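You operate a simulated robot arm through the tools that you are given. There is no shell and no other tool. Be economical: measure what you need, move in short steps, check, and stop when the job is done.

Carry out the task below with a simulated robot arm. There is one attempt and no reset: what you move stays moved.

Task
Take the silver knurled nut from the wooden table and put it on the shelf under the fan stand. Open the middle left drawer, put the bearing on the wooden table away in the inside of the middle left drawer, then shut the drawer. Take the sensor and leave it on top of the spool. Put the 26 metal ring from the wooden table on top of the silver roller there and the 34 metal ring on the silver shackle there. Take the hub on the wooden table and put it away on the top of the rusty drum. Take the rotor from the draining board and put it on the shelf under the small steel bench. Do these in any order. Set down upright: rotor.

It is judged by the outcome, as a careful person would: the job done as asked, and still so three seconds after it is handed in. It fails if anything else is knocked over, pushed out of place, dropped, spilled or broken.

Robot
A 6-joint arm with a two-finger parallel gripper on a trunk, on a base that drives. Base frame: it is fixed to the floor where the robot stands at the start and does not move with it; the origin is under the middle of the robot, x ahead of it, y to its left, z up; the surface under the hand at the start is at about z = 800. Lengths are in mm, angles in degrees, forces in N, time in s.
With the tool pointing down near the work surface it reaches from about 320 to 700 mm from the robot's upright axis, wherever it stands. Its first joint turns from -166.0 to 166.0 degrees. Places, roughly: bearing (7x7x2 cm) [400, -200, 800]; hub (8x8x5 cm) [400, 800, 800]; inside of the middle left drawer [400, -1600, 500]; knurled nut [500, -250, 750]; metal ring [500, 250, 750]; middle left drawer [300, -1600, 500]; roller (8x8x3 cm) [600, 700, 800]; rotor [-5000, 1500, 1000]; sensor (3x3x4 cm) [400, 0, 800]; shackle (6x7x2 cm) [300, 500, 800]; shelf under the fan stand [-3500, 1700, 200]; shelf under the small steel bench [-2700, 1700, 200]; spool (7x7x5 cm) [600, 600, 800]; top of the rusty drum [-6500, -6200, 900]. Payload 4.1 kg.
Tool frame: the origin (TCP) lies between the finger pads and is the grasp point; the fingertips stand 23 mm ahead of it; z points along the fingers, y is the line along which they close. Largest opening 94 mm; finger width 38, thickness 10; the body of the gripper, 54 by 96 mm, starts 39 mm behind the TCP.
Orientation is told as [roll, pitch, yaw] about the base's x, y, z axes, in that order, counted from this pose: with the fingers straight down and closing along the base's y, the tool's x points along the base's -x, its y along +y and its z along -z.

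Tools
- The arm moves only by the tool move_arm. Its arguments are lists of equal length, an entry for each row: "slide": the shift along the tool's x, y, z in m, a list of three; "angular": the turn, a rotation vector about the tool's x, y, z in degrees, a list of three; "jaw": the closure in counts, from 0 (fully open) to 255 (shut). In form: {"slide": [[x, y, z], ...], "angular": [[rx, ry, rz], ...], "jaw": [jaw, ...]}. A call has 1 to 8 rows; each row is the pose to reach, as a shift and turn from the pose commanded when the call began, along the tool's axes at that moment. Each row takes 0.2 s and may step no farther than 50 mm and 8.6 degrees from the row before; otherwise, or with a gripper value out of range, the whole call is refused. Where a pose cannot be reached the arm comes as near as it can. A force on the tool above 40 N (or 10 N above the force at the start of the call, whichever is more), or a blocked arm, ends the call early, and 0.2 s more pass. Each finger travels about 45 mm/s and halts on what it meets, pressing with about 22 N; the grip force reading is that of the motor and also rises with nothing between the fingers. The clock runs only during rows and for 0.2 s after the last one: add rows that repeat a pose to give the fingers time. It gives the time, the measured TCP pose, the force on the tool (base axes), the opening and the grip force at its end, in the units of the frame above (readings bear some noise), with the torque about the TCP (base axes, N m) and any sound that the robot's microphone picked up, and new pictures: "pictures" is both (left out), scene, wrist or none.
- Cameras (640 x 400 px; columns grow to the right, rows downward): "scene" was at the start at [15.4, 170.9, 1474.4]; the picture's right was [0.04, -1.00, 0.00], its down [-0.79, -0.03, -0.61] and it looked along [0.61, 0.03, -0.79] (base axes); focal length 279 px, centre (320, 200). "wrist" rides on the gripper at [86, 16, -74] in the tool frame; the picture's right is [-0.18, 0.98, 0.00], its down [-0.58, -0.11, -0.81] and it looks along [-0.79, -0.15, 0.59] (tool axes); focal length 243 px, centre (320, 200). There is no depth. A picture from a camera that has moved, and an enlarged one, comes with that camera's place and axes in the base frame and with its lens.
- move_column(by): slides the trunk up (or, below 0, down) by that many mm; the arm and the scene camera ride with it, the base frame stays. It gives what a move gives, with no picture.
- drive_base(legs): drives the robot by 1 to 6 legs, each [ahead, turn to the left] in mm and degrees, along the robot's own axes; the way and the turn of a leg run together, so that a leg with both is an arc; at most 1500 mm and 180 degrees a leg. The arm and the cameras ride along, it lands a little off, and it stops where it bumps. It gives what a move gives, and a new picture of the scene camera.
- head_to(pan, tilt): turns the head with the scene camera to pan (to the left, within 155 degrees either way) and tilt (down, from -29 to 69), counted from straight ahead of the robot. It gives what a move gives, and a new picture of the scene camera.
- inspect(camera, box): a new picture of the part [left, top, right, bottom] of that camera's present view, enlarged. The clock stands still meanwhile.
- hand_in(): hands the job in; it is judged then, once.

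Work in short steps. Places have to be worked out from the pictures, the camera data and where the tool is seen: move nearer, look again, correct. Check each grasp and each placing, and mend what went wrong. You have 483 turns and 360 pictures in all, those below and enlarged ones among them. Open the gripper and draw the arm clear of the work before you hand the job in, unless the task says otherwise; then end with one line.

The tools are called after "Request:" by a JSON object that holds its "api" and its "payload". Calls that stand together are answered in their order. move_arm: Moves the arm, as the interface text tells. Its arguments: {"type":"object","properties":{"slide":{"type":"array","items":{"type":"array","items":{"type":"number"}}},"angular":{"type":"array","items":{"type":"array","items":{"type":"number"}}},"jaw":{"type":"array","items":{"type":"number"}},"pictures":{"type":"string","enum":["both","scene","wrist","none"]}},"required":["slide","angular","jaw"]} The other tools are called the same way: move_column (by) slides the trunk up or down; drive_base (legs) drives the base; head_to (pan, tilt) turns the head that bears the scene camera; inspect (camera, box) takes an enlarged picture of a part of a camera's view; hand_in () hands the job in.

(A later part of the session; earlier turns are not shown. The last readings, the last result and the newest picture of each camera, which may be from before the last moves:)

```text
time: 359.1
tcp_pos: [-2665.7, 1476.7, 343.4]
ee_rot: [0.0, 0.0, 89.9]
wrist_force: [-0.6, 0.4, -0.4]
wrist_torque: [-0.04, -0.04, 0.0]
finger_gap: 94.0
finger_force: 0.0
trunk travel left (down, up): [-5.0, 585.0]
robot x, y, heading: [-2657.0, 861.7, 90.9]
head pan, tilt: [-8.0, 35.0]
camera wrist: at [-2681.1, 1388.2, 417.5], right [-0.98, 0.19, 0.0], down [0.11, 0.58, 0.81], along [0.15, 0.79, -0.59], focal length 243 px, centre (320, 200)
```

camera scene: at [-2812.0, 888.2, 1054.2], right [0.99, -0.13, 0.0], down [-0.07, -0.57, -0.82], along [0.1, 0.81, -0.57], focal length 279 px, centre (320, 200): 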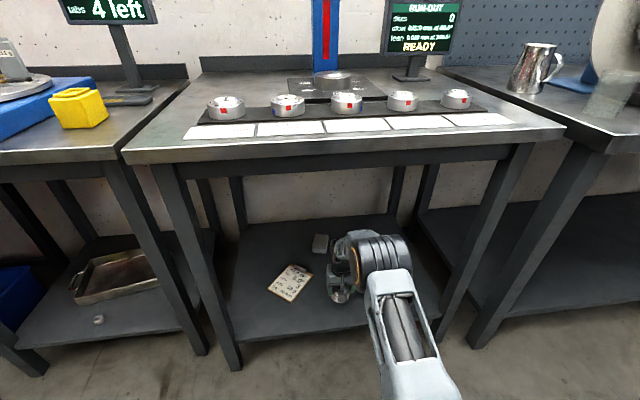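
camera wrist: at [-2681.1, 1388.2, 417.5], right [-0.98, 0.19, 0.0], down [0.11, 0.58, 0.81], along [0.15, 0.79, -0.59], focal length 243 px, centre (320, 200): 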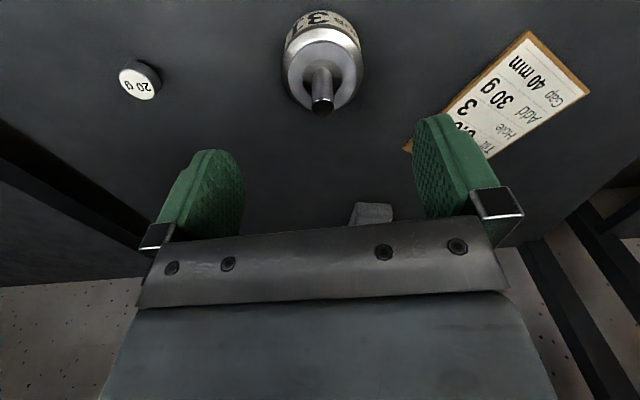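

The rotor stands upright on the shelf. I withdraw, raise the trunk and return to the wooden table for the hub.

Request:
{"api": "move_arm", "payload": {"slide": [[0.04, 0, 0], [0.08, 0, 0], [0.12, 0, 0], [0.16, 0, 0], [0.16, 0, -0.045], [0.16, 0, -0.09], [0.16, 0, -0.135], [0.16, 0, -0.18]], "angular": [[0, 0, 0], [0, 0, 0], [0, 0, 0], [0, 0, 0], [0, 0, 0], [0, 0, 0], [0, 0, 0], [0, 0, 0]], "jaw": [0, 0, 0, 0, 0, 0, 0, 0], "pictures": "none"}}

Request:
{"api": "move_column", "payload": {"by": 400}}

Request:
{"api": "drive_base", "payload": {"legs": [[-120, 0], [0, -90.9]]}}

Request:
{"api": "head_to", "payload": {"pan": 0, "tilt": 40}}

```text
time: 360.9
tcp_pos: [-2664.4, 1314.2, 520.7]
ee_rot: [0.0, 0.1, 89.9]
wrist_force: [-0.2, 0.4, 0.9]
wrist_torque: [0.02, -0.03, 0.0]
finger_gap: 94.0
finger_force: 0.1
trunk travel left (down, up): [-5.0, 585.0]
robot x, y, heading: [-2659.3, 862.3, 90.9]
head pan, tilt: [-8.0, 35.0]
```

```text
time: 363.1
tcp_pos: [-2663.4, 1315.9, 748.5]
ee_rot: [0.0, 0.4, 89.9]
wrist_force: [0.0, 7.0, -15.6]
wrist_torque: [-1.05, 0.01, 0.06]
finger_gap: 94.0
finger_force: 0.1
trunk travel left (down, up): [-235.0, 355.0]
robot x, y, heading: [-2655.9, 864.6, 90.8]
head pan, tilt: [-8.0, 35.0]
stopped: the force on the tool passed its limit at 57 N (the readings are from after the stop); the commanded pose is now the measured one
```

```text
time: 368.2
tcp_pos: [-2204.1, 731.4, 748.4]
ee_rot: [0.0, 0.1, -1.9]
wrist_force: [0.3, 0.5, -0.3]
wrist_torque: [-0.01, -0.02, 0.0]
finger_gap: 94.2
finger_force: 0.1
trunk travel left (down, up): [-235.0, 355.0]
robot x, y, heading: [-2657.0, 740.5, -1.4]
head pan, tilt: [-8.0, 35.0]
camera scene: at [-2625.6, 895.9, 1284.6], right [-0.16, -0.99, 0.0], down [-0.57, 0.09, -0.82], along [0.81, -0.13, -0.57], focal length 279 px, centre (320, 200)
```

scene: 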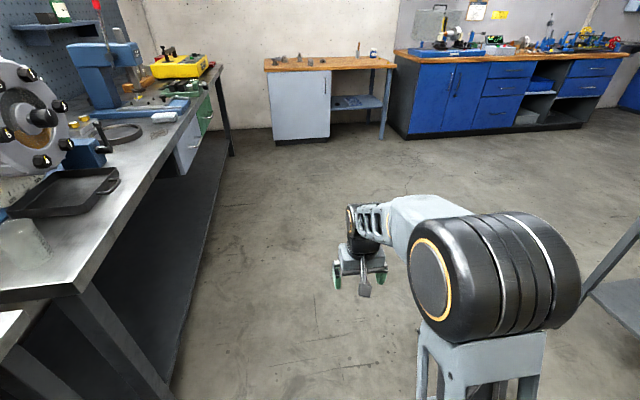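

```text
time: 368.9
tcp_pos: [-2204.0, 732.5, 749.3]
ee_rot: [0.0, 0.2, -2.0]
wrist_force: [1.0, 0.1, 0.4]
wrist_torque: [-0.01, 0.02, 0.0]
finger_gap: 94.2
finger_force: 0.1
trunk travel left (down, up): [-235.0, 355.0]
robot x, y, heading: [-2656.0, 743.2, -1.5]
head pan, tilt: [0.0, 40.0]
camera scene: at [-2627.5, 908.2, 1277.0], right [-0.02, -1.0, 0.0], down [-0.64, 0.01, -0.77], along [0.77, -0.02, -0.64], focal length 279 px, centre (320, 200)
```

scene: 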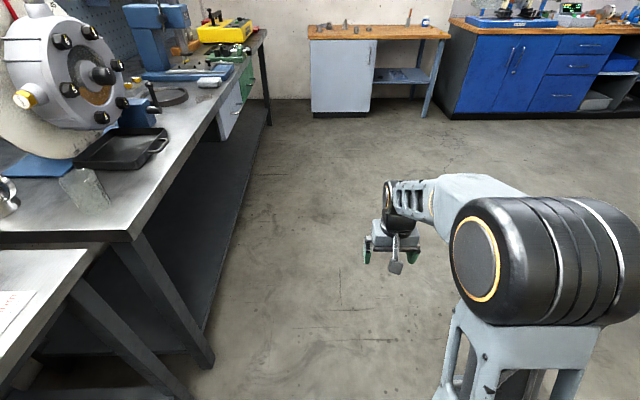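

Raising the trunk bumped the bench's underside (its overhang reaches further out than I judged). I check that nothing moved there.

Request:
{"api": "head_to", "payload": {"pan": 85, "tilt": 35}}

```text
time: 370.5
tcp_pos: [-2204.4, 731.8, 747.7]
ee_rot: [0.0, 0.2, -2.0]
wrist_force: [-0.3, -0.1, 0.0]
wrist_torque: [0.01, -0.03, 0.0]
finger_gap: 94.0
finger_force: 0.1
trunk travel left (down, up): [-235.0, 355.0]
robot x, y, heading: [-2655.8, 739.1, -1.2]
head pan, tilt: [85.0, 35.0]
camera scene: at [-2702.9, 997.5, 1284.5], right [0.99, -0.11, 0.0], down [-0.06, -0.57, -0.82], along [0.09, 0.81, -0.57], focal length 279 px, centre (320, 200)
```

scene: 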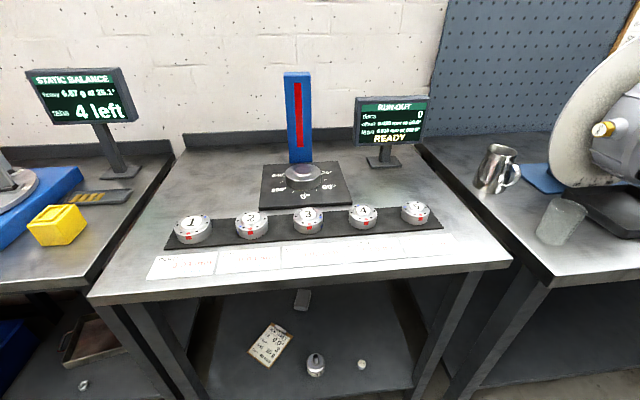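

Everything there is undisturbed and the rotor stands upright. I raise the trunk and drive to the hub.

Request:
{"api": "move_column", "payload": {"by": 240}}

Request:
{"api": "drive_base", "payload": {"legs": [[0, 2.6], [1500, 0], [1020, 0]]}}

Request:
{"api": "head_to", "payload": {"pan": 0, "tilt": 50}}

Request:
{"api": "inspect", "payload": {"camera": "wrist", "box": [0, 0, 640, 400]}}

```text
time: 373.0
tcp_pos: [-2203.2, 732.3, 990.4]
ee_rot: [0.0, 0.2, -2.0]
wrist_force: [0.3, 0.3, -0.4]
wrist_torque: [0.01, 0.0, -0.03]
finger_gap: 94.2
finger_force: 0.0
trunk travel left (down, up): [-475.0, 115.0]
robot x, y, heading: [-2657.5, 743.6, -1.4]
head pan, tilt: [85.0, 35.0]
```

```text
time: 385.4
tcp_pos: [264.8, 799.0, 989.5]
ee_rot: [-0.1, 0.1, 0.6]
wrist_force: [0.2, -0.1, 1.3]
wrist_torque: [-0.02, 0.0, 0.02]
finger_gap: 93.8
finger_force: 0.0
trunk travel left (down, up): [-475.0, 115.0]
robot x, y, heading: [-191.3, 783.9, 1.5]
head pan, tilt: [85.0, 35.0]
camera scene: at [-247.0, 1042.0, 1524.5], right [1.0, -0.06, 0.0], down [-0.04, -0.57, -0.82], along [0.05, 0.82, -0.57], focal length 279 px, centre (320, 200)
```

scene: 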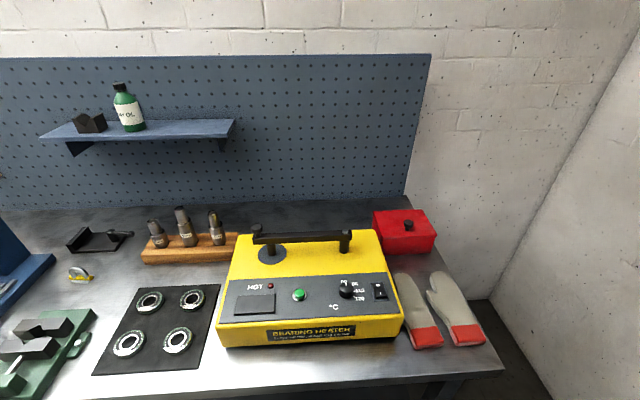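

```text
time: 387.0
tcp_pos: [264.3, 799.4, 989.2]
ee_rot: [0.0, 0.3, 0.7]
wrist_force: [0.5, -0.1, -0.4]
wrist_torque: [0.0, 0.01, -0.04]
finger_gap: 94.2
finger_force: 0.1
trunk travel left (down, up): [-475.0, 115.0]
robot x, y, heading: [-187.1, 785.5, 1.4]
head pan, tilt: [0.0, 50.0]
camera scene: at [-175.5, 956.1, 1502.8], right [0.03, -1.0, 0.0], down [-0.77, -0.02, -0.64], along [0.64, 0.02, -0.77], focal length 279 px, centre (320, 200)
```

scene: 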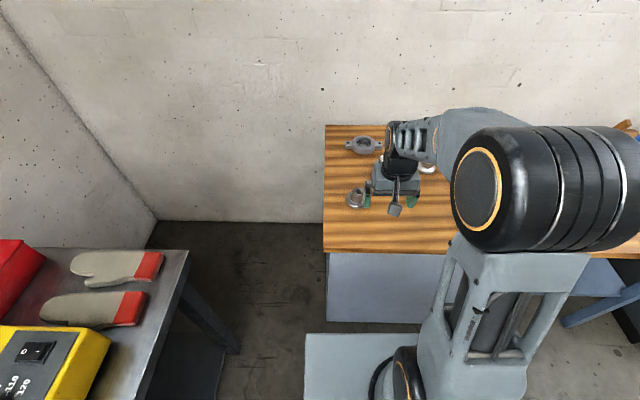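

```text
1.00 times, centred on (320, 200) of wrist (not enlarged: the box is as wide or as high as the picture)
camera zoom: at [178.6, 814.6, 1063.9], right [0.17, 0.98, 0.0], down [0.58, -0.1, 0.8], along [0.79, -0.14, -0.59], focal length 243 px, centre (320, 200)
```

zoom: 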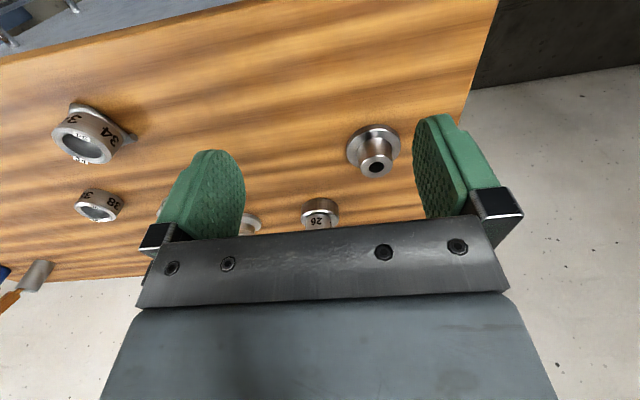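

The hub is at about (404, 840). I move over it.

Request:
{"api": "move_arm", "payload": {"slide": [[-0.035, 0.01, 0.01], [-0.07, 0.02, 0.02], [-0.1, 0.03, 0.03], [-0.13, 0.035, 0.04]], "angular": [[0, 0, 0], [0, 0, 0.3], [0, 0, 0.5], [0, 0, 0.7]], "jaw": [0, 0, 0, 0], "pictures": "wrist"}}

```text
time: 388.0
tcp_pos: [392.9, 838.1, 945.5]
ee_rot: [0.0, 0.2, 0.0]
wrist_force: [-0.4, 0.1, 0.3]
wrist_torque: [-0.02, 0.0, 0.0]
finger_gap: 93.9
finger_force: 0.0
trunk travel left (down, up): [-475.0, 115.0]
robot x, y, heading: [-191.3, 788.2, 1.7]
head pan, tilt: [0.0, 50.0]
camera wrist: at [308.5, 853.9, 1021.1], right [0.18, 0.98, 0.0], down [0.58, -0.11, 0.8], along [0.79, -0.15, -0.59], focal length 243 px, centre (320, 200)
```

wrist: 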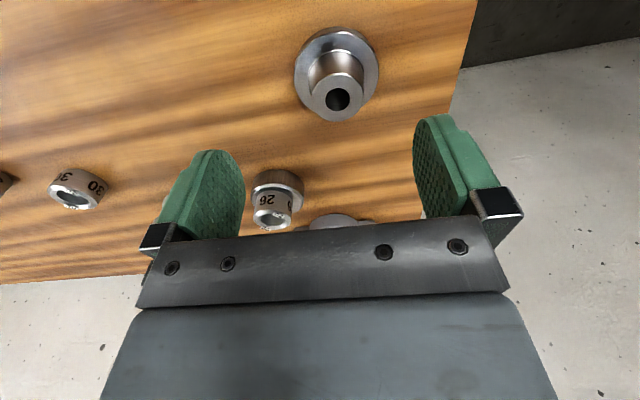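

Neck axis is at about (408, 847). I lower to z = 890 and re-check.

Request:
{"api": "move_arm", "payload": {"slide": [[-0.008, 0.005, 0.025], [-0.015, 0.009, 0.05]], "angular": [[0, 0, 0], [0, 0, 0]], "jaw": [0, 0], "pictures": "wrist"}}

```text
time: 388.6
tcp_pos: [410.7, 845.5, 898.2]
ee_rot: [0.0, 0.2, 0.0]
wrist_force: [-0.5, 0.6, 0.6]
wrist_torque: [0.0, -0.03, -0.03]
finger_gap: 94.0
finger_force: 0.2
trunk travel left (down, up): [-475.0, 115.0]
robot x, y, heading: [-188.3, 787.5, 1.4]
head pan, tilt: [0.0, 50.0]
camera wrist: at [324.5, 861.1, 973.1], right [0.18, 0.98, 0.0], down [0.58, -0.11, 0.8], along [0.79, -0.15, -0.59], focal length 243 px, centre (320, 200)
```

wrist: 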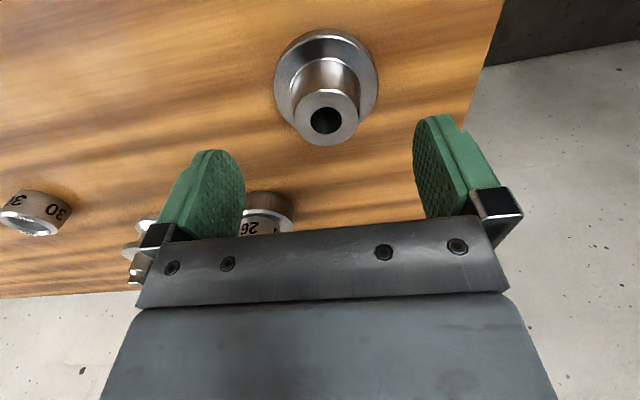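

The neck axis is at (411, 848), top ≈849. I descend to TCP 846, just above the flange, and close on the neck.

Request:
{"api": "move_arm", "payload": {"slide": [[0, 0.002, 0.025], [0, 0.002, 0.045], [0, 0.002, 0.052], [0, 0.002, 0.052], [0, 0.002, 0.052], [0, 0.002, 0.052], [0, 0.002, 0.052], [0, 0.002, 0.052]], "angular": [[0, 0, 0], [0, 0, 0], [0, 0, 0], [0, 0, 0], [0, 0, 0], [0, 0, 0], [0, 0, 0], [0, 0, 0]], "jaw": [0, 0, 0, 255, 255, 255, 255, 255], "pictures": "wrist"}}

```text
time: 390.4
tcp_pos: [407.9, 848.4, 846.2]
ee_rot: [-0.1, 0.2, 0.0]
wrist_force: [-1.0, 0.5, 0.6]
wrist_torque: [-0.08, -0.07, 0.03]
finger_gap: 41.9
finger_force: 22.1
trunk travel left (down, up): [-475.0, 115.0]
robot x, y, heading: [-189.7, 786.9, 1.5]
head pan, tilt: [0.0, 50.0]
camera wrist: at [323.4, 863.8, 920.9], right [0.18, 0.98, 0.0], down [0.58, -0.11, 0.8], along [0.79, -0.15, -0.59], focal length 243 px, centre (320, 200)
```

wrist: 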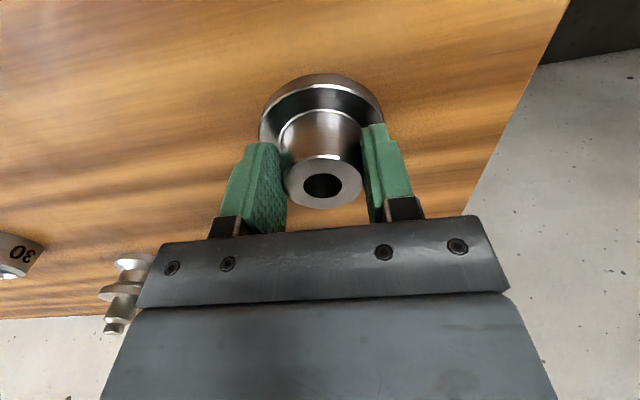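

The hub's neck is gripped (42 mm). I lift slowly and retract.

Request:
{"api": "move_arm", "payload": {"slide": [[0, 0, -0.008], [0, 0, -0.02], [0, 0, -0.04], [0, 0, -0.065], [0, 0, -0.095], [0.02, 0, -0.125], [0.05, 0, -0.15], [0.09, 0, -0.165]], "angular": [[0, 0, 0], [0, 0, 0], [0, 0, 0], [0, 0, 0], [0, 0, 0], [0, 0, 0], [0, 0, 0], [0, 0, 0]], "jaw": [255, 255, 255, 255, 255, 255, 255, 255], "pictures": "wrist"}}

Request:
{"api": "drive_base", "payload": {"legs": [[-500, 0]]}}

```text
time: 392.2
tcp_pos: [319.7, 848.0, 1012.7]
ee_rot: [-0.1, 0.2, 0.0]
wrist_force: [0.1, 0.1, -5.7]
wrist_torque: [0.03, 0.05, 0.03]
finger_gap: 41.6
finger_force: 22.2
trunk travel left (down, up): [-475.0, 115.0]
robot x, y, heading: [-185.7, 782.9, 1.4]
head pan, tilt: [0.0, 50.0]
camera wrist: at [235.0, 863.3, 1087.2], right [0.18, 0.98, 0.0], down [0.58, -0.11, 0.8], along [0.79, -0.15, -0.59], focal length 243 px, centre (320, 200)
```

wrist: 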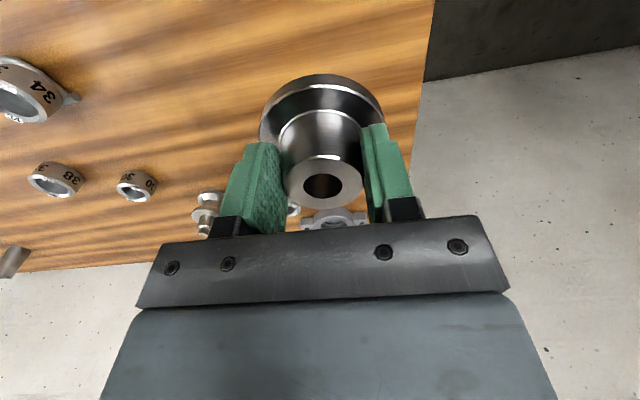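

```text
time: 395.2
tcp_pos: [-186.7, 836.0, 1013.2]
ee_rot: [0.0, 0.3, 0.3]
wrist_force: [-0.7, -0.2, -6.1]
wrist_torque: [0.04, 0.06, 0.0]
finger_gap: 41.9
finger_force: 22.3
trunk travel left (down, up): [-475.0, 115.0]
robot x, y, heading: [-696.0, 773.5, 1.5]
head pan, tilt: [0.0, 50.0]
camera scene: at [-683.0, 942.1, 1502.8], right [0.03, -1.0, 0.0], down [-0.77, -0.02, -0.64], along [0.64, 0.02, -0.77], focal length 279 px, centre (320, 200)
```

scene: 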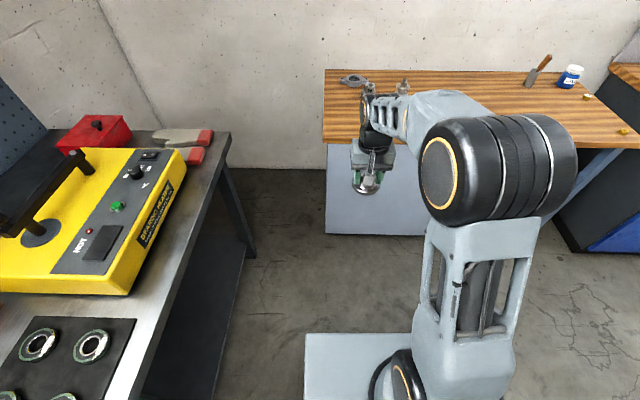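

I turn toward the drum's direction and look for a free route.

Request:
{"api": "drive_base", "payload": {"legs": [[0, -131]]}}

Request:
{"api": "head_to", "payload": {"pan": 10, "tilt": 12}}

Request:
{"api": "head_to", "payload": {"pan": 50, "tilt": 12}}

Request:
{"api": "head_to", "payload": {"pan": -40, "tilt": 12}}

```text
time: 401.1
tcp_pos: [-990.7, 354.3, 1011.2]
ee_rot: [-0.1, 0.2, -131.6]
wrist_force: [0.9, 0.2, -5.6]
wrist_torque: [0.05, -0.06, 0.01]
finger_gap: 41.6
finger_force: 22.2
trunk travel left (down, up): [-475.0, 115.0]
robot x, y, heading: [-694.5, 777.7, -130.3]
head pan, tilt: [0.0, 50.0]
camera scene: at [-579.5, 654.3, 1502.8], right [-0.76, 0.65, 0.0], down [0.49, 0.59, -0.64], along [-0.41, -0.49, -0.77], focal length 279 px, centre (320, 200)
```

scene: 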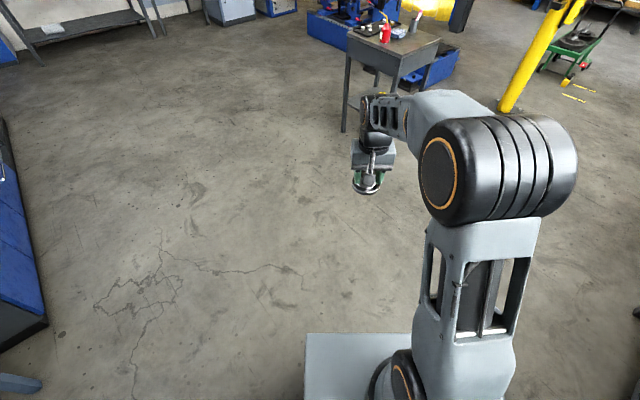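

```text
time: 402.1
tcp_pos: [-989.5, 353.4, 1011.3]
ee_rot: [0.1, 0.2, -131.7]
wrist_force: [-0.2, 0.7, -6.0]
wrist_torque: [0.05, -0.05, 0.04]
finger_gap: 41.6
finger_force: 22.1
trunk travel left (down, up): [-475.0, 115.0]
robot x, y, heading: [-695.7, 773.7, -130.4]
head pan, tilt: [10.0, 12.0]
camera scene: at [-576.7, 632.5, 1561.3], right [-0.86, 0.5, 0.0], down [0.11, 0.18, -0.98], along [-0.49, -0.85, -0.21], focal length 279 px, centre (320, 200)
```

scene: 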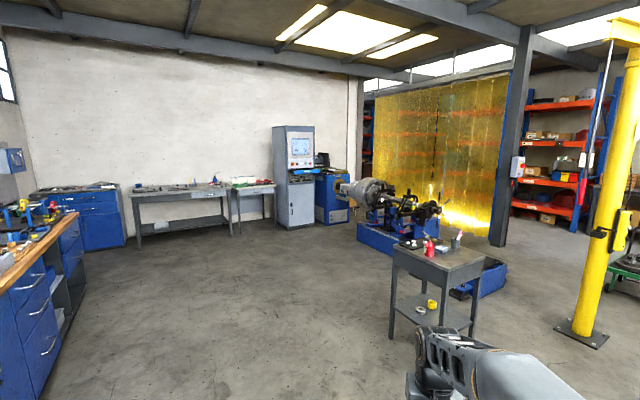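

```text
time: 403.2
tcp_pos: [-989.0, 352.2, 1012.4]
ee_rot: [0.0, 0.2, -131.7]
wrist_force: [0.2, 0.0, -7.2]
wrist_torque: [0.07, -0.03, 0.01]
finger_gap: 41.8
finger_force: 22.2
trunk travel left (down, up): [-475.0, 115.0]
robot x, y, heading: [-696.1, 774.3, -130.0]
head pan, tilt: [50.0, 12.0]
camera scene: at [-514.0, 621.2, 1561.4], right [-0.99, -0.17, 0.0], down [-0.04, 0.21, -0.98], along [0.17, -0.96, -0.21], focal length 279 px, centre (320, 200)
```

scene: 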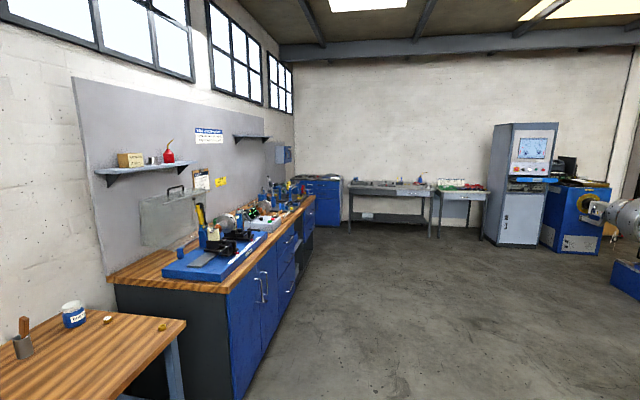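

```text
time: 404.8
tcp_pos: [-990.1, 352.8, 1012.6]
ee_rot: [0.1, 0.2, -131.7]
wrist_force: [-0.7, -0.5, -6.4]
wrist_torque: [0.05, -0.03, 0.01]
finger_gap: 41.7
finger_force: 21.9
trunk travel left (down, up): [-475.0, 115.0]
robot x, y, heading: [-697.1, 775.3, -130.3]
head pan, tilt: [-40.0, 12.0]
camera scene: at [-621.6, 697.1, 1561.4], right [-0.17, 0.99, 0.0], down [0.2, 0.04, -0.98], along [-0.96, -0.17, -0.21], focal length 279 px, centre (320, 200)
```

scene: 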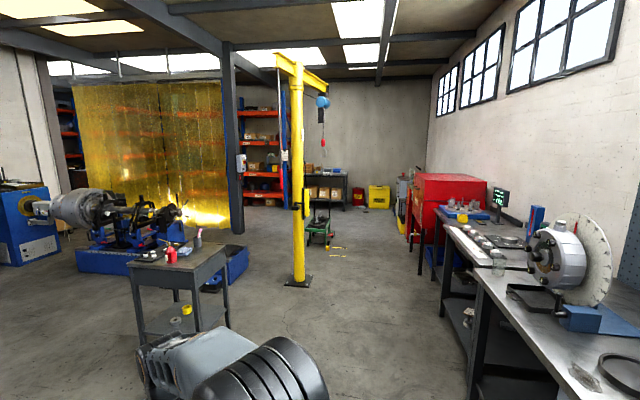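

The drum's bay is behind the curtain, reached past the pillar near (-5000, -1500). I go along the north lane (y≈700), which I have already driven, to x≈-5200 and look again.

Request:
{"api": "drive_base", "payload": {"legs": [[0, -48.2], [1500, 0], [1500, 0], [1400, 0]]}}

Request:
{"api": "head_to", "payload": {"pan": 35, "tilt": 20}}

Request:
{"api": "head_to", "payload": {"pan": 75, "tilt": 20}}

```text
time: 427.8
tcp_pos: [-5551.2, 510.1, 1011.2]
ee_rot: [0.0, 0.2, -178.1]
wrist_force: [-0.1, -0.6, -6.0]
wrist_torque: [0.01, -0.06, 0.02]
finger_gap: 41.9
finger_force: 21.6
trunk travel left (down, up): [-475.0, 115.0]
robot x, y, heading: [-5044.4, 586.1, -176.6]
head pan, tilt: [-40.0, 12.0]
camera scene: at [-5048.5, 482.5, 1561.4], right [0.6, 0.8, 0.0], down [0.17, -0.12, -0.98], along [-0.79, 0.58, -0.21], focal length 279 px, centre (320, 200)
```

scene: 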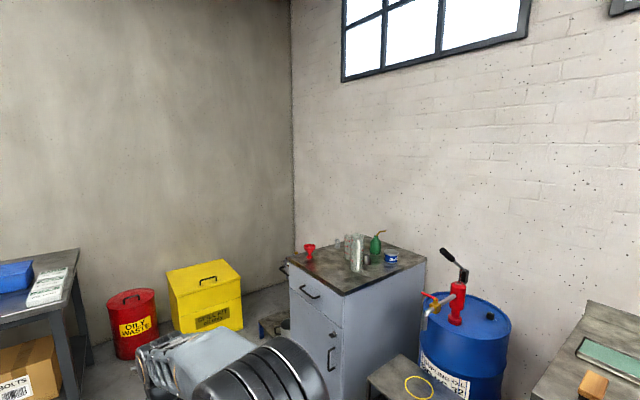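

```text
time: 429.3
tcp_pos: [-5549.8, 511.5, 1011.8]
ee_rot: [0.0, 0.1, -178.1]
wrist_force: [0.4, 0.6, -6.6]
wrist_torque: [-0.01, -0.05, -0.01]
finger_gap: 41.9
finger_force: 21.7
trunk travel left (down, up): [-475.0, 115.0]
robot x, y, heading: [-5046.4, 588.2, -176.6]
head pan, tilt: [35.0, 20.0]
camera scene: at [-5046.5, 369.2, 1548.4], right [-0.62, 0.78, 0.0], down [0.27, 0.21, -0.94], along [-0.74, -0.58, -0.34], focal length 279 px, centre (320, 200)
```

scene: 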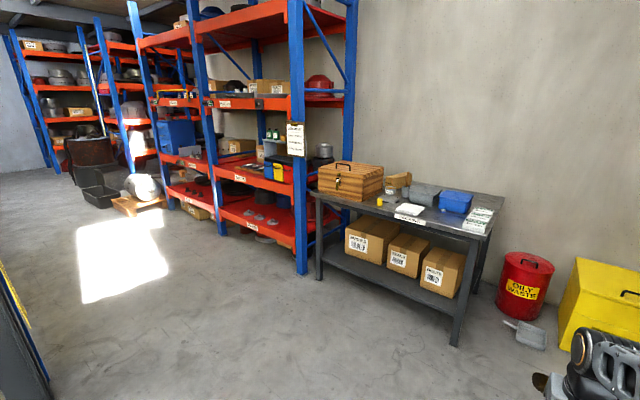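

```text
time: 430.4
tcp_pos: [-5551.3, 510.8, 1011.1]
ee_rot: [-0.1, 0.2, -178.1]
wrist_force: [-0.8, 1.1, -5.4]
wrist_torque: [0.03, -0.04, 0.01]
finger_gap: 41.8
finger_force: 21.5
trunk travel left (down, up): [-475.0, 115.0]
robot x, y, heading: [-5044.3, 590.8, -176.3]
head pan, tilt: [75.0, 20.0]
camera scene: at [-4992.2, 335.8, 1548.4], right [-0.98, 0.2, 0.0], down [0.07, 0.34, -0.94], along [-0.19, -0.92, -0.34], focal length 279 px, centre (320, 200)
```

scene: 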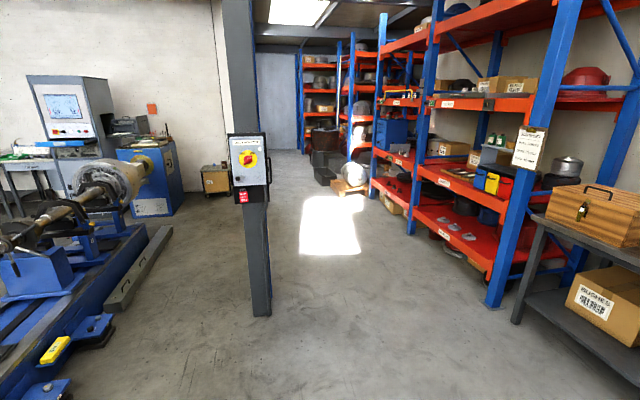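

The bay aisle runs at x≈-5800 between the pillar/curtain and the racks. I check where the green cart stands close by.

Request:
{"api": "head_to", "payload": {"pan": 60, "tilt": 55}}

```text
time: 431.4
tcp_pos: [-5551.0, 509.7, 1011.8]
ee_rot: [0.1, 0.2, -178.2]
wrist_force: [-0.9, 0.0, -5.6]
wrist_torque: [0.04, -0.06, -0.02]
finger_gap: 41.9
finger_force: 22.2
trunk travel left (down, up): [-475.0, 115.0]
robot x, y, heading: [-5043.4, 588.4, -176.5]
head pan, tilt: [60.0, 55.0]
camera scene: at [-5005.8, 362.5, 1496.4], right [-0.89, 0.45, 0.0], down [0.37, 0.73, -0.57], along [-0.26, -0.51, -0.82], focal length 279 px, centre (320, 200)
```

scene: 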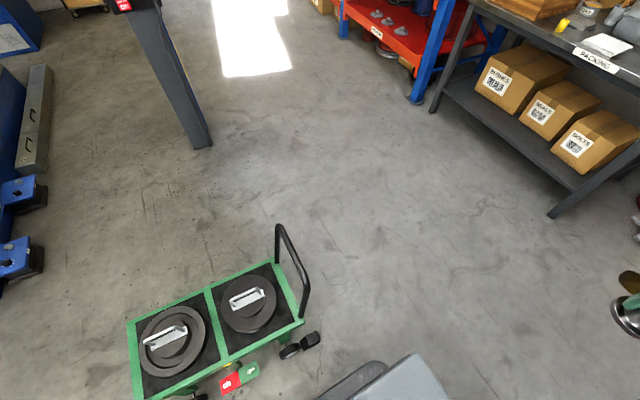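

The cart lies at x -5150..-4430. I pass beyond it to x≈-5750, then turn down the aisle.

Request:
{"api": "drive_base", "payload": {"legs": [[720, 0], [0, 86.5], [1500, 0], [1500, 0], [1100, 0]]}}

Request:
{"api": "head_to", "payload": {"pan": 0, "tilt": 20}}

```text
time: 458.5
tcp_pos: [-5473.3, -4086.1, 1011.1]
ee_rot: [0.1, 0.2, -87.8]
wrist_force: [-0.2, 0.1, -5.4]
wrist_torque: [0.05, -0.01, 0.02]
finger_gap: 41.9
finger_force: 21.7
trunk travel left (down, up): [-475.0, 115.0]
robot x, y, heading: [-5548.5, -3581.0, -86.0]
head pan, tilt: [60.0, 55.0]
camera scene: at [-5325.4, -3539.8, 1496.3], right [-0.44, -0.9, 0.0], down [-0.73, 0.36, -0.57], along [0.51, -0.25, -0.82], focal length 279 px, centre (320, 200)
```

scene: 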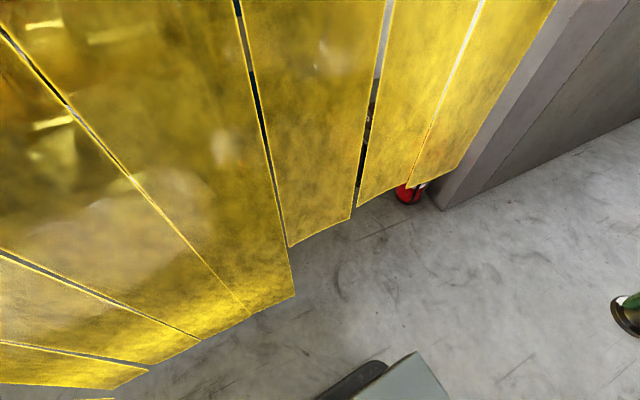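

```text
time: 459.8
tcp_pos: [-5473.7, -4085.4, 1012.5]
ee_rot: [-0.1, 0.3, -87.9]
wrist_force: [0.6, -0.5, -6.0]
wrist_torque: [0.06, 0.0, 0.01]
finger_gap: 41.8
finger_force: 22.6
trunk travel left (down, up): [-475.0, 115.0]
robot x, y, heading: [-5553.0, -3577.9, -86.3]
head pan, tilt: [0.0, 20.0]
camera scene: at [-5383.9, -3600.8, 1548.3], right [-1.0, -0.07, 0.0], down [-0.02, 0.34, -0.94], along [0.06, -0.94, -0.34], focal length 279 px, centre (320, 200)
```

scene: 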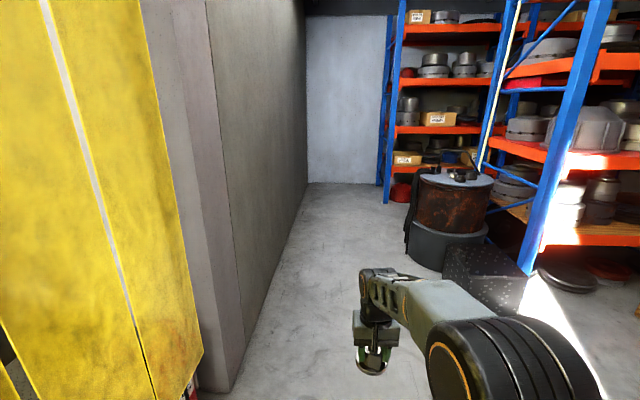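

The rusty drum is ahead right, on a grey base. I zoom to see what is on its top.

Request:
{"api": "inspect", "payload": {"camera": "scene", "box": [370, 140, 560, 320]}}

```text
2.22 times, centred on (465, 230) of scene
camera zoom: at [-5383.9, -3600.8, 1548.3], right [-1.0, -0.07, 0.0], down [-0.02, 0.34, -0.94], along [0.06, -0.94, -0.34], focal length 620 px, centre (-2, 133)
```

zoom: 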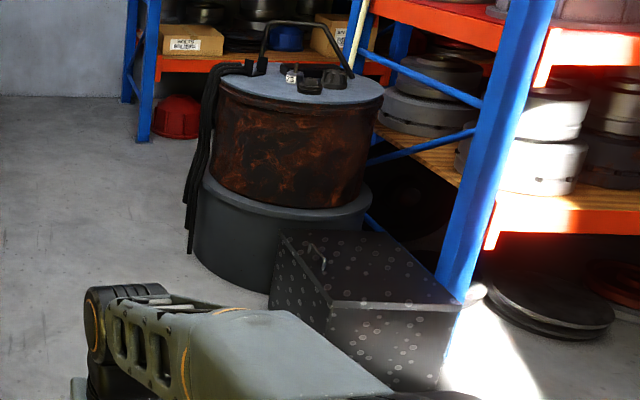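

The drum top (≈z 900, radius ≈300) is centred near (-6390, -6020); a box stands on its north-west side, and the north-east part of the lid looks free. I drive nearer for a better look.

Request:
{"api": "drive_base", "payload": {"legs": [[0, -5], [1350, 0], [0, -45]]}}

Request:
{"api": "head_to", "payload": {"pan": 0, "tilt": 32}}

```text
time: 469.1
tcp_pos: [-5912.6, -5331.4, 1012.0]
ee_rot: [0.0, 0.2, -136.8]
wrist_force: [-0.9, 0.7, -6.5]
wrist_torque: [0.04, -0.02, 0.03]
finger_gap: 41.8
finger_force: 22.1
trunk travel left (down, up): [-475.0, 115.0]
robot x, y, heading: [-5577.7, -4936.6, -135.3]
head pan, tilt: [0.0, 20.0]
camera scene: at [-5487.2, -5078.8, 1548.4], right [-0.7, 0.71, 0.0], down [0.24, 0.24, -0.94], along [-0.67, -0.66, -0.34], focal length 279 px, centre (320, 200)
```

scene: 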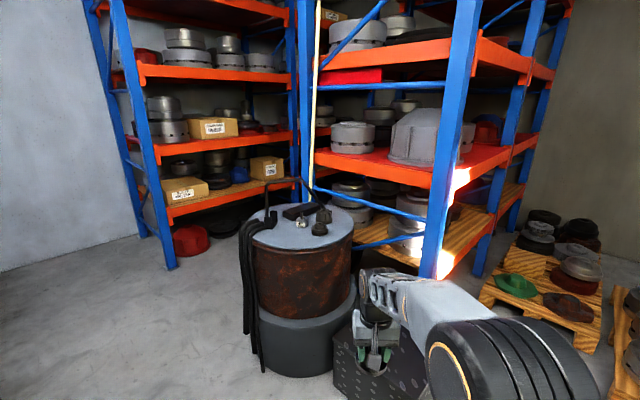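

```text
time: 469.9
tcp_pos: [-5912.2, -5330.7, 1011.9]
ee_rot: [0.0, 0.2, -137.0]
wrist_force: [0.8, -0.1, -6.6]
wrist_torque: [0.05, -0.05, 0.01]
finger_gap: 42.0
finger_force: 22.0
trunk travel left (down, up): [-475.0, 115.0]
robot x, y, heading: [-5580.4, -4938.6, -135.4]
head pan, tilt: [0.0, 32.0]
camera scene: at [-5484.5, -5076.5, 1529.2], right [-0.7, 0.71, 0.0], down [0.38, 0.37, -0.85], along [-0.6, -0.6, -0.53], focal length 279 px, centre (320, 200)
```

scene: 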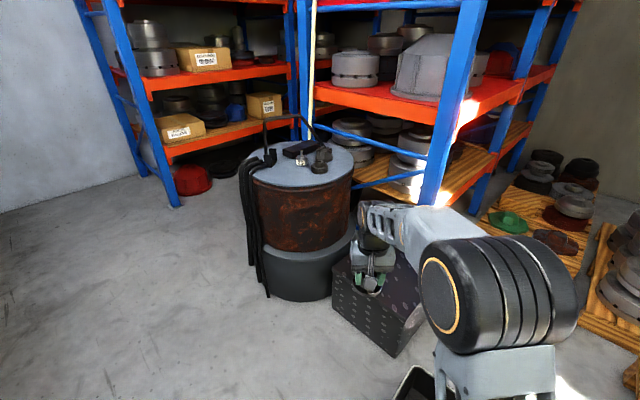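

Request:
{"api": "inspect", "payload": {"camera": "scene", "box": [220, 110, 400, 230]}}

Request:
{"api": "head_to", "payload": {"pan": -25, "tilt": 55}}

```text
3.33 times, centred on (310, 170) of scene
camera zoom: at [-5484.5, -5076.5, 1529.2], right [-0.7, 0.71, 0.0], down [0.38, 0.37, -0.85], along [-0.6, -0.6, -0.53], focal length 930 px, centre (353, 300)
```

zoom: 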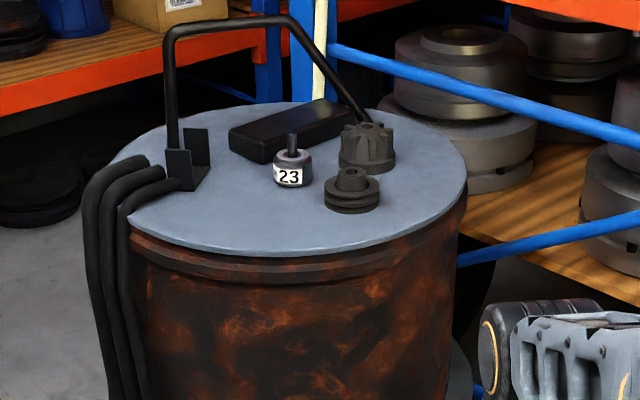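

```text
time: 470.8
tcp_pos: [-5912.4, -5330.4, 1011.5]
ee_rot: [-0.2, 0.2, -137.0]
wrist_force: [0.9, 0.5, -5.7]
wrist_torque: [0.05, -0.06, -0.02]
finger_gap: 41.8
finger_force: 21.9
trunk travel left (down, up): [-475.0, 115.0]
robot x, y, heading: [-5580.3, -4939.8, -135.3]
head pan, tilt: [-25.0, 55.0]
camera scene: at [-5488.7, -5037.8, 1496.4], right [-0.34, 0.94, 0.0], down [0.77, 0.28, -0.57], along [-0.54, -0.19, -0.82], focal length 279 px, centre (320, 200)
```

scene: 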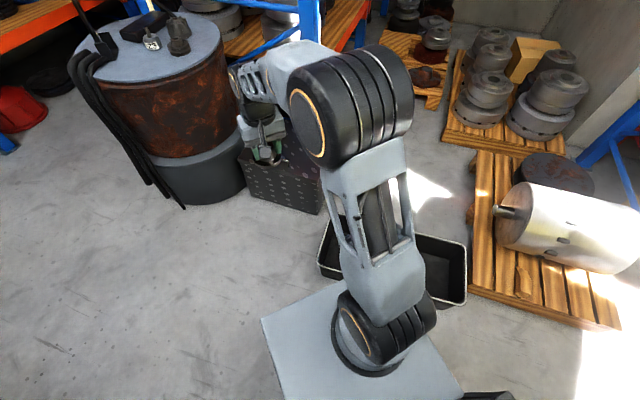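

Triangulating, the lid is at z≈870, centred at (-6440, -6170); the free area nearest me is around (-6300, -6085). I manoeuvre around the tray and box to face it.

Request:
{"api": "drive_base", "payload": {"legs": [[0, 45.3], [430, 0], [0, -46], [250, 0]]}}

Request:
{"api": "head_to", "payload": {"pan": 0, "tilt": 42}}

Request:
{"api": "inspect", "payload": {"camera": "wrist", "box": [0, 0, 640, 400]}}

```text
time: 479.1
tcp_pos: [-6069.1, -5950.4, 1011.9]
ee_rot: [-0.1, 0.2, -135.9]
wrist_force: [-0.8, 0.0, -5.2]
wrist_torque: [0.04, -0.04, 0.02]
finger_gap: 41.7
finger_force: 21.7
trunk travel left (down, up): [-475.0, 115.0]
robot x, y, heading: [-5746.9, -5552.4, -134.3]
head pan, tilt: [-25.0, 55.0]
camera scene: at [-5650.9, -5651.5, 1496.3], right [-0.35, 0.94, 0.0], down [0.77, 0.29, -0.57], along [-0.54, -0.2, -0.82], focal length 279 px, centre (320, 200)
```

scene: 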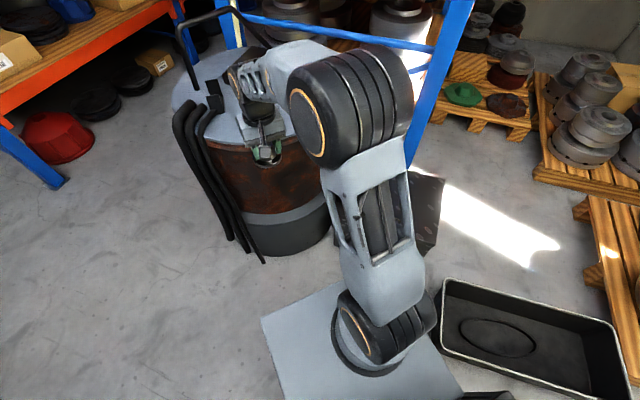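

```text
time: 480.0
tcp_pos: [-6068.8, -5951.0, 1011.5]
ee_rot: [0.0, 0.2, -136.0]
wrist_force: [-0.3, -1.1, -6.5]
wrist_torque: [0.03, -0.04, -0.01]
finger_gap: 41.6
finger_force: 22.4
trunk travel left (down, up): [-475.0, 115.0]
robot x, y, heading: [-5744.8, -5554.2, -134.5]
head pan, tilt: [0.0, 42.0]
camera scene: at [-5641.7, -5685.6, 1514.0], right [-0.71, 0.7, 0.0], down [0.47, 0.48, -0.74], along [-0.52, -0.53, -0.67], focal length 279 px, centre (320, 200)
```

scene: 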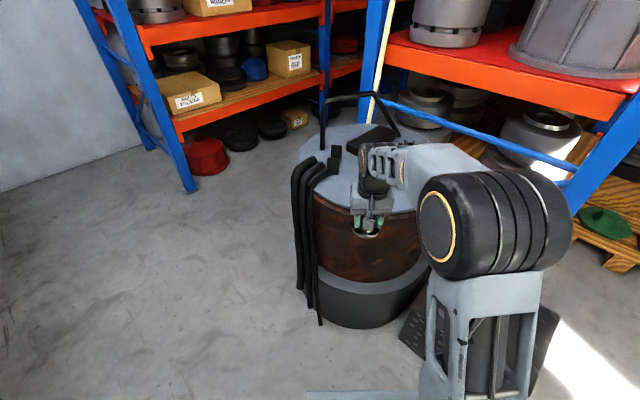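

```text
1.00 times, centred on (320, 200) of wrist (not enlarged: the box is as wide or as high as the picture)
camera zoom: at [-5994.7, -5903.2, 1086.4], right [0.55, -0.83, 0.0], down [-0.5, -0.33, 0.8], along [-0.67, -0.44, -0.59], focal length 243 px, centre (320, 200)
```

zoom: 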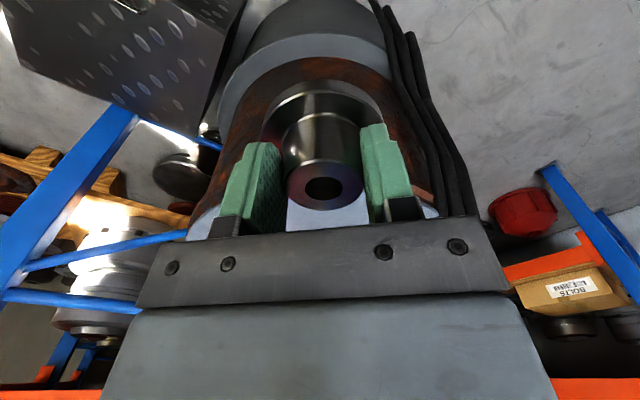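

I drive 140 mm further, then shift the arm to over the free spot at (-6290, -6070).

Request:
{"api": "drive_base", "payload": {"legs": [[140, 0]]}}

Request:
{"api": "move_arm", "payload": {"slide": [[-0.035, -0.024, 0], [-0.07, -0.048, 0], [-0.1016, -0.0718, 0]], "angular": [[0, 0, 0], [0, 0, 0], [0, 0, 0]], "jaw": [255, 255, 255]}}

```text
time: 481.3
tcp_pos: [-6164.9, -6051.6, 1011.2]
ee_rot: [0.0, 0.3, -135.7]
wrist_force: [-0.1, -0.9, -5.8]
wrist_torque: [0.06, -0.05, 0.01]
finger_gap: 42.1
finger_force: 22.2
trunk travel left (down, up): [-475.0, 115.0]
robot x, y, heading: [-5840.3, -5651.2, -134.3]
head pan, tilt: [0.0, 42.0]
camera scene: at [-5738.5, -5785.0, 1514.0], right [-0.72, 0.7, 0.0], down [0.47, 0.48, -0.74], along [-0.52, -0.53, -0.67], focal length 279 px, centre (320, 200)
```

scene: 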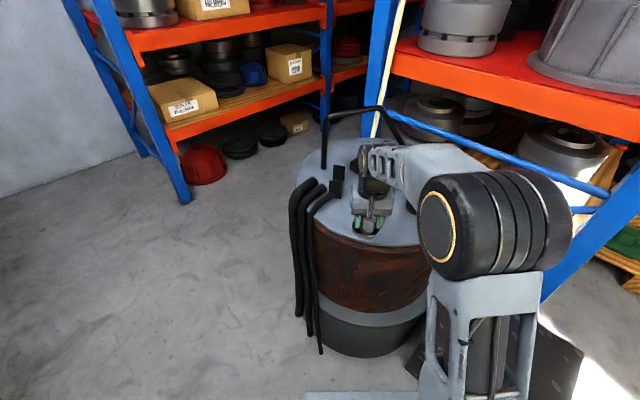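

```text
time: 482.1
tcp_pos: [-6286.9, -6070.5, 1011.1]
ee_rot: [0.0, 0.3, -135.8]
wrist_force: [-0.2, -0.2, -6.1]
wrist_torque: [0.03, -0.05, -0.03]
finger_gap: 41.9
finger_force: 22.3
trunk travel left (down, up): [-475.0, 115.0]
robot x, y, heading: [-5841.9, -5652.3, -134.1]
head pan, tilt: [0.0, 42.0]
camera scene: at [-5738.6, -5784.7, 1514.1], right [-0.72, 0.7, 0.0], down [0.47, 0.48, -0.74], along [-0.52, -0.53, -0.67], focal length 279 px, centre (320, 200)
camera wrist: at [-6212.5, -6022.9, 1086.4], right [0.55, -0.83, 0.0], down [-0.5, -0.33, 0.8], along [-0.67, -0.44, -0.6], focal length 243 px, centre (320, 200)
```

scene: 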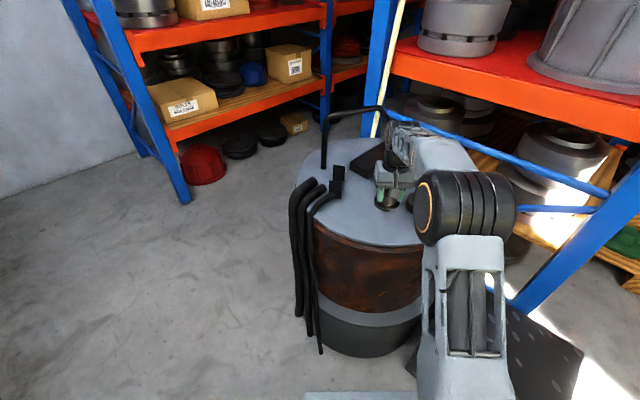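
wrist: 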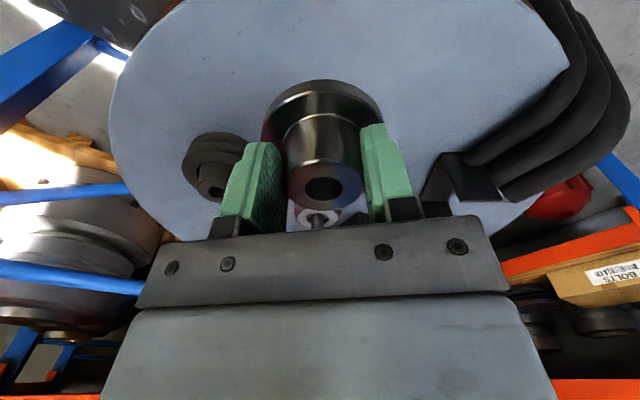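

The spot beneath is clear of the pulley, block and strap clip. I descend toward the lid.

Request:
{"api": "move_arm", "payload": {"slide": [[0, 0, 0.02], [0, 0, 0.04], [0, 0, 0.055], [0, 0, 0.065]], "angular": [[0, 0, 0], [0, 0, 0], [0, 0, 0], [0, 0, 0]], "jaw": [255, 255, 255, 255]}}

```text
time: 483.1
tcp_pos: [-6285.4, -6070.4, 945.8]
ee_rot: [0.0, 0.3, -135.7]
wrist_force: [0.2, 0.0, -6.0]
wrist_torque: [0.04, -0.03, 0.02]
finger_gap: 41.9
finger_force: 22.1
trunk travel left (down, up): [-475.0, 115.0]
robot x, y, heading: [-5842.8, -5653.0, -134.4]
head pan, tilt: [0.0, 42.0]
camera scene: at [-5738.4, -5784.7, 1514.0], right [-0.72, 0.7, 0.0], down [0.47, 0.48, -0.74], along [-0.52, -0.53, -0.67], focal length 279 px, centre (320, 200)
camera wrist: at [-6212.1, -6022.9, 1020.5], right [0.55, -0.83, 0.0], down [-0.49, -0.33, 0.8], along [-0.67, -0.44, -0.6], focal length 243 px, centre (320, 200)
```

scene: 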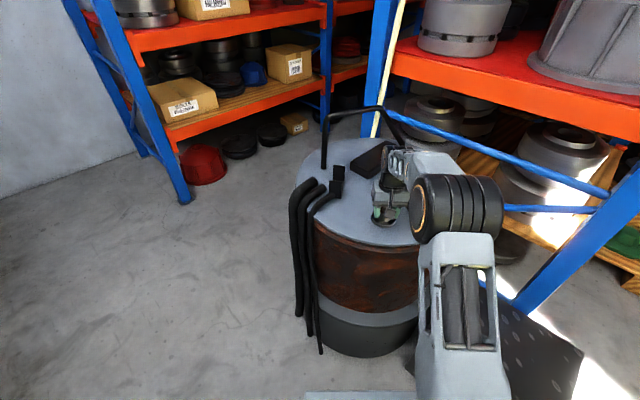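
wrist: 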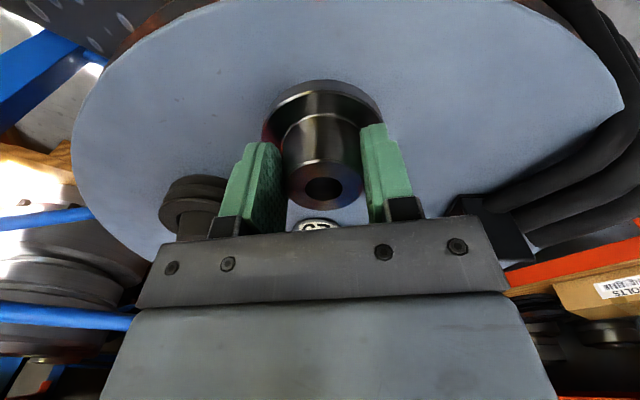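

The rim is nearer than I'd like, so I shift 35 mm further inward, then continue down.

Request:
{"api": "move_arm", "payload": {"slide": [[-0.017, -0.003, 0], [-0.0333, -0.006, 0], [-0.0333, -0.006, 0.01], [-0.0333, -0.006, 0.015], [-0.0333, -0.006, 0.02]], "angular": [[0, 0, 0], [0, 0, 0], [0, 0, 0], [0, 0, 0], [0, 0, 0]], "jaw": [255, 255, 255, 255, 255], "pictures": "wrist"}}

Request:
{"api": "move_arm", "payload": {"slide": [[0, 0, 0.002], [0, 0, 0.004], [0, 0, 0.006], [0, 0, 0.008], [0, 0, 0.01], [0, 0, 0.012]], "angular": [[0, 0, 0], [0, 0, 0], [0, 0, 0], [0, 0, 0], [0, 0, 0], [0, 0, 0]], "jaw": [255, 255, 255, 255, 255, 255], "pictures": "none"}}

```text
time: 484.3
tcp_pos: [-6315.1, -6089.8, 926.0]
ee_rot: [0.0, 0.2, -135.8]
wrist_force: [0.3, 0.1, -5.4]
wrist_torque: [0.06, -0.08, 0.01]
finger_gap: 41.9
finger_force: 22.3
trunk travel left (down, up): [-475.0, 115.0]
robot x, y, heading: [-5841.5, -5651.7, -134.2]
head pan, tilt: [0.0, 42.0]
camera wrist: at [-6241.3, -6041.2, 1000.9], right [0.55, -0.83, 0.0], down [-0.49, -0.33, 0.8], along [-0.67, -0.44, -0.59], focal length 243 px, centre (320, 200)
```

wrist: 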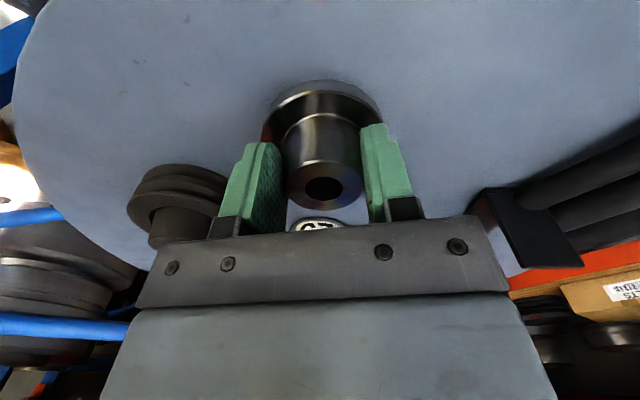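

```text
time: 485.7
tcp_pos: [-6314.8, -6088.8, 912.0]
ee_rot: [0.0, 0.2, -135.8]
wrist_force: [0.0, -1.2, -6.1]
wrist_torque: [0.09, -0.02, 0.0]
finger_gap: 41.9
finger_force: 21.7
trunk travel left (down, up): [-475.0, 115.0]
robot x, y, heading: [-5842.2, -5650.3, -134.2]
head pan, tilt: [0.0, 42.0]
```

No contact yet, so I keep creeping.

Request:
{"api": "move_arm", "payload": {"slide": [[0, 0, 0.002], [0, 0, 0.004], [0, 0, 0.006], [0, 0, 0.008], [0, 0, 0.01], [0, 0, 0.012], [0, 0, 0.014], [0, 0, 0.016]], "angular": [[0, 0, 0], [0, 0, 0], [0, 0, 0], [0, 0, 0], [0, 0, 0], [0, 0, 0], [0, 0, 0], [0, 0, 0]], "jaw": [255, 255, 255, 255, 255, 255, 255, 255], "pictures": "wrist"}}

```text
time: 487.5
tcp_pos: [-6314.1, -6088.0, 897.7]
ee_rot: [0.1, 0.1, -135.7]
wrist_force: [-1.6, -1.5, 16.2]
wrist_torque: [0.05, 0.3, -0.04]
finger_gap: 41.9
finger_force: 21.4
trunk travel left (down, up): [-475.0, 115.0]
robot x, y, heading: [-5841.1, -5652.9, -134.2]
head pan, tilt: [0.0, 42.0]
camera wrist: at [-6240.4, -6040.2, 973.6], right [0.55, -0.83, 0.0], down [-0.49, -0.33, 0.81], along [-0.67, -0.45, -0.59], focal length 243 px, centre (320, 200)
```

wrist: 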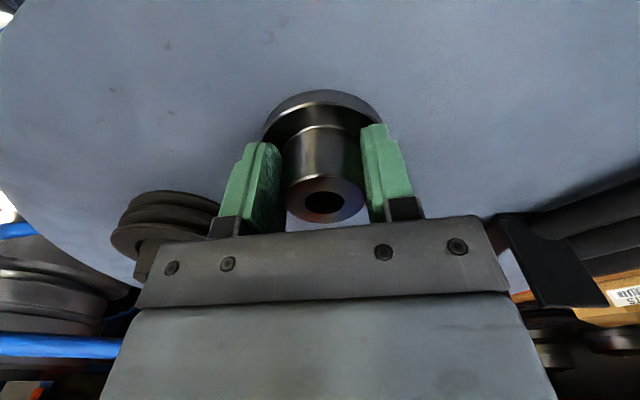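

Contact with the lid. I ease up, open moderately and lift straight.

Request:
{"api": "move_arm", "payload": {"slide": [[0, 0, -0.002], [0, 0, -0.002], [0, 0, -0.002], [0, 0, -0.002], [0, 0, -0.03], [0, 0, -0.07], [0, 0, -0.11]], "angular": [[0, 0, 0], [0, 0, 0], [0, 0, 0], [0, 0, 0], [0, 0, 0], [0, 0, 0], [0, 0, 0]], "jaw": [255, 100, 80, 80, 80, 80, 80], "pictures": "wrist"}}

```text
time: 489.1
tcp_pos: [-6315.7, -6090.3, 1009.0]
ee_rot: [0.0, 0.2, -135.8]
wrist_force: [-0.9, -1.2, -0.3]
wrist_torque: [0.01, -0.01, 0.0]
finger_gap: 64.4
finger_force: 0.1
trunk travel left (down, up): [-475.0, 115.0]
robot x, y, heading: [-5843.6, -5652.1, -134.0]
head pan, tilt: [0.0, 42.0]
camera wrist: at [-6240.6, -6040.8, 1083.7], right [0.55, -0.83, 0.0], down [-0.49, -0.33, 0.8], along [-0.67, -0.45, -0.59], focal length 243 px, centre (320, 200)
```

wrist: 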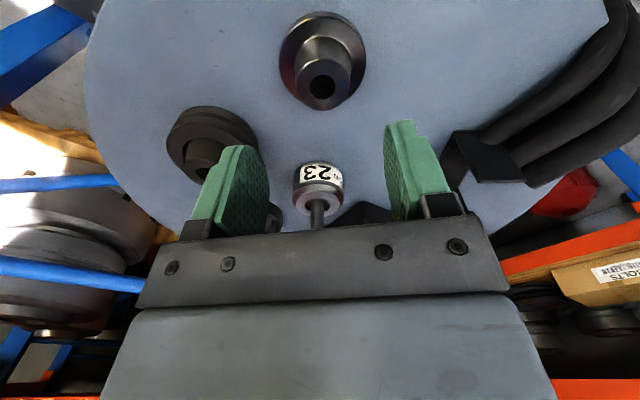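

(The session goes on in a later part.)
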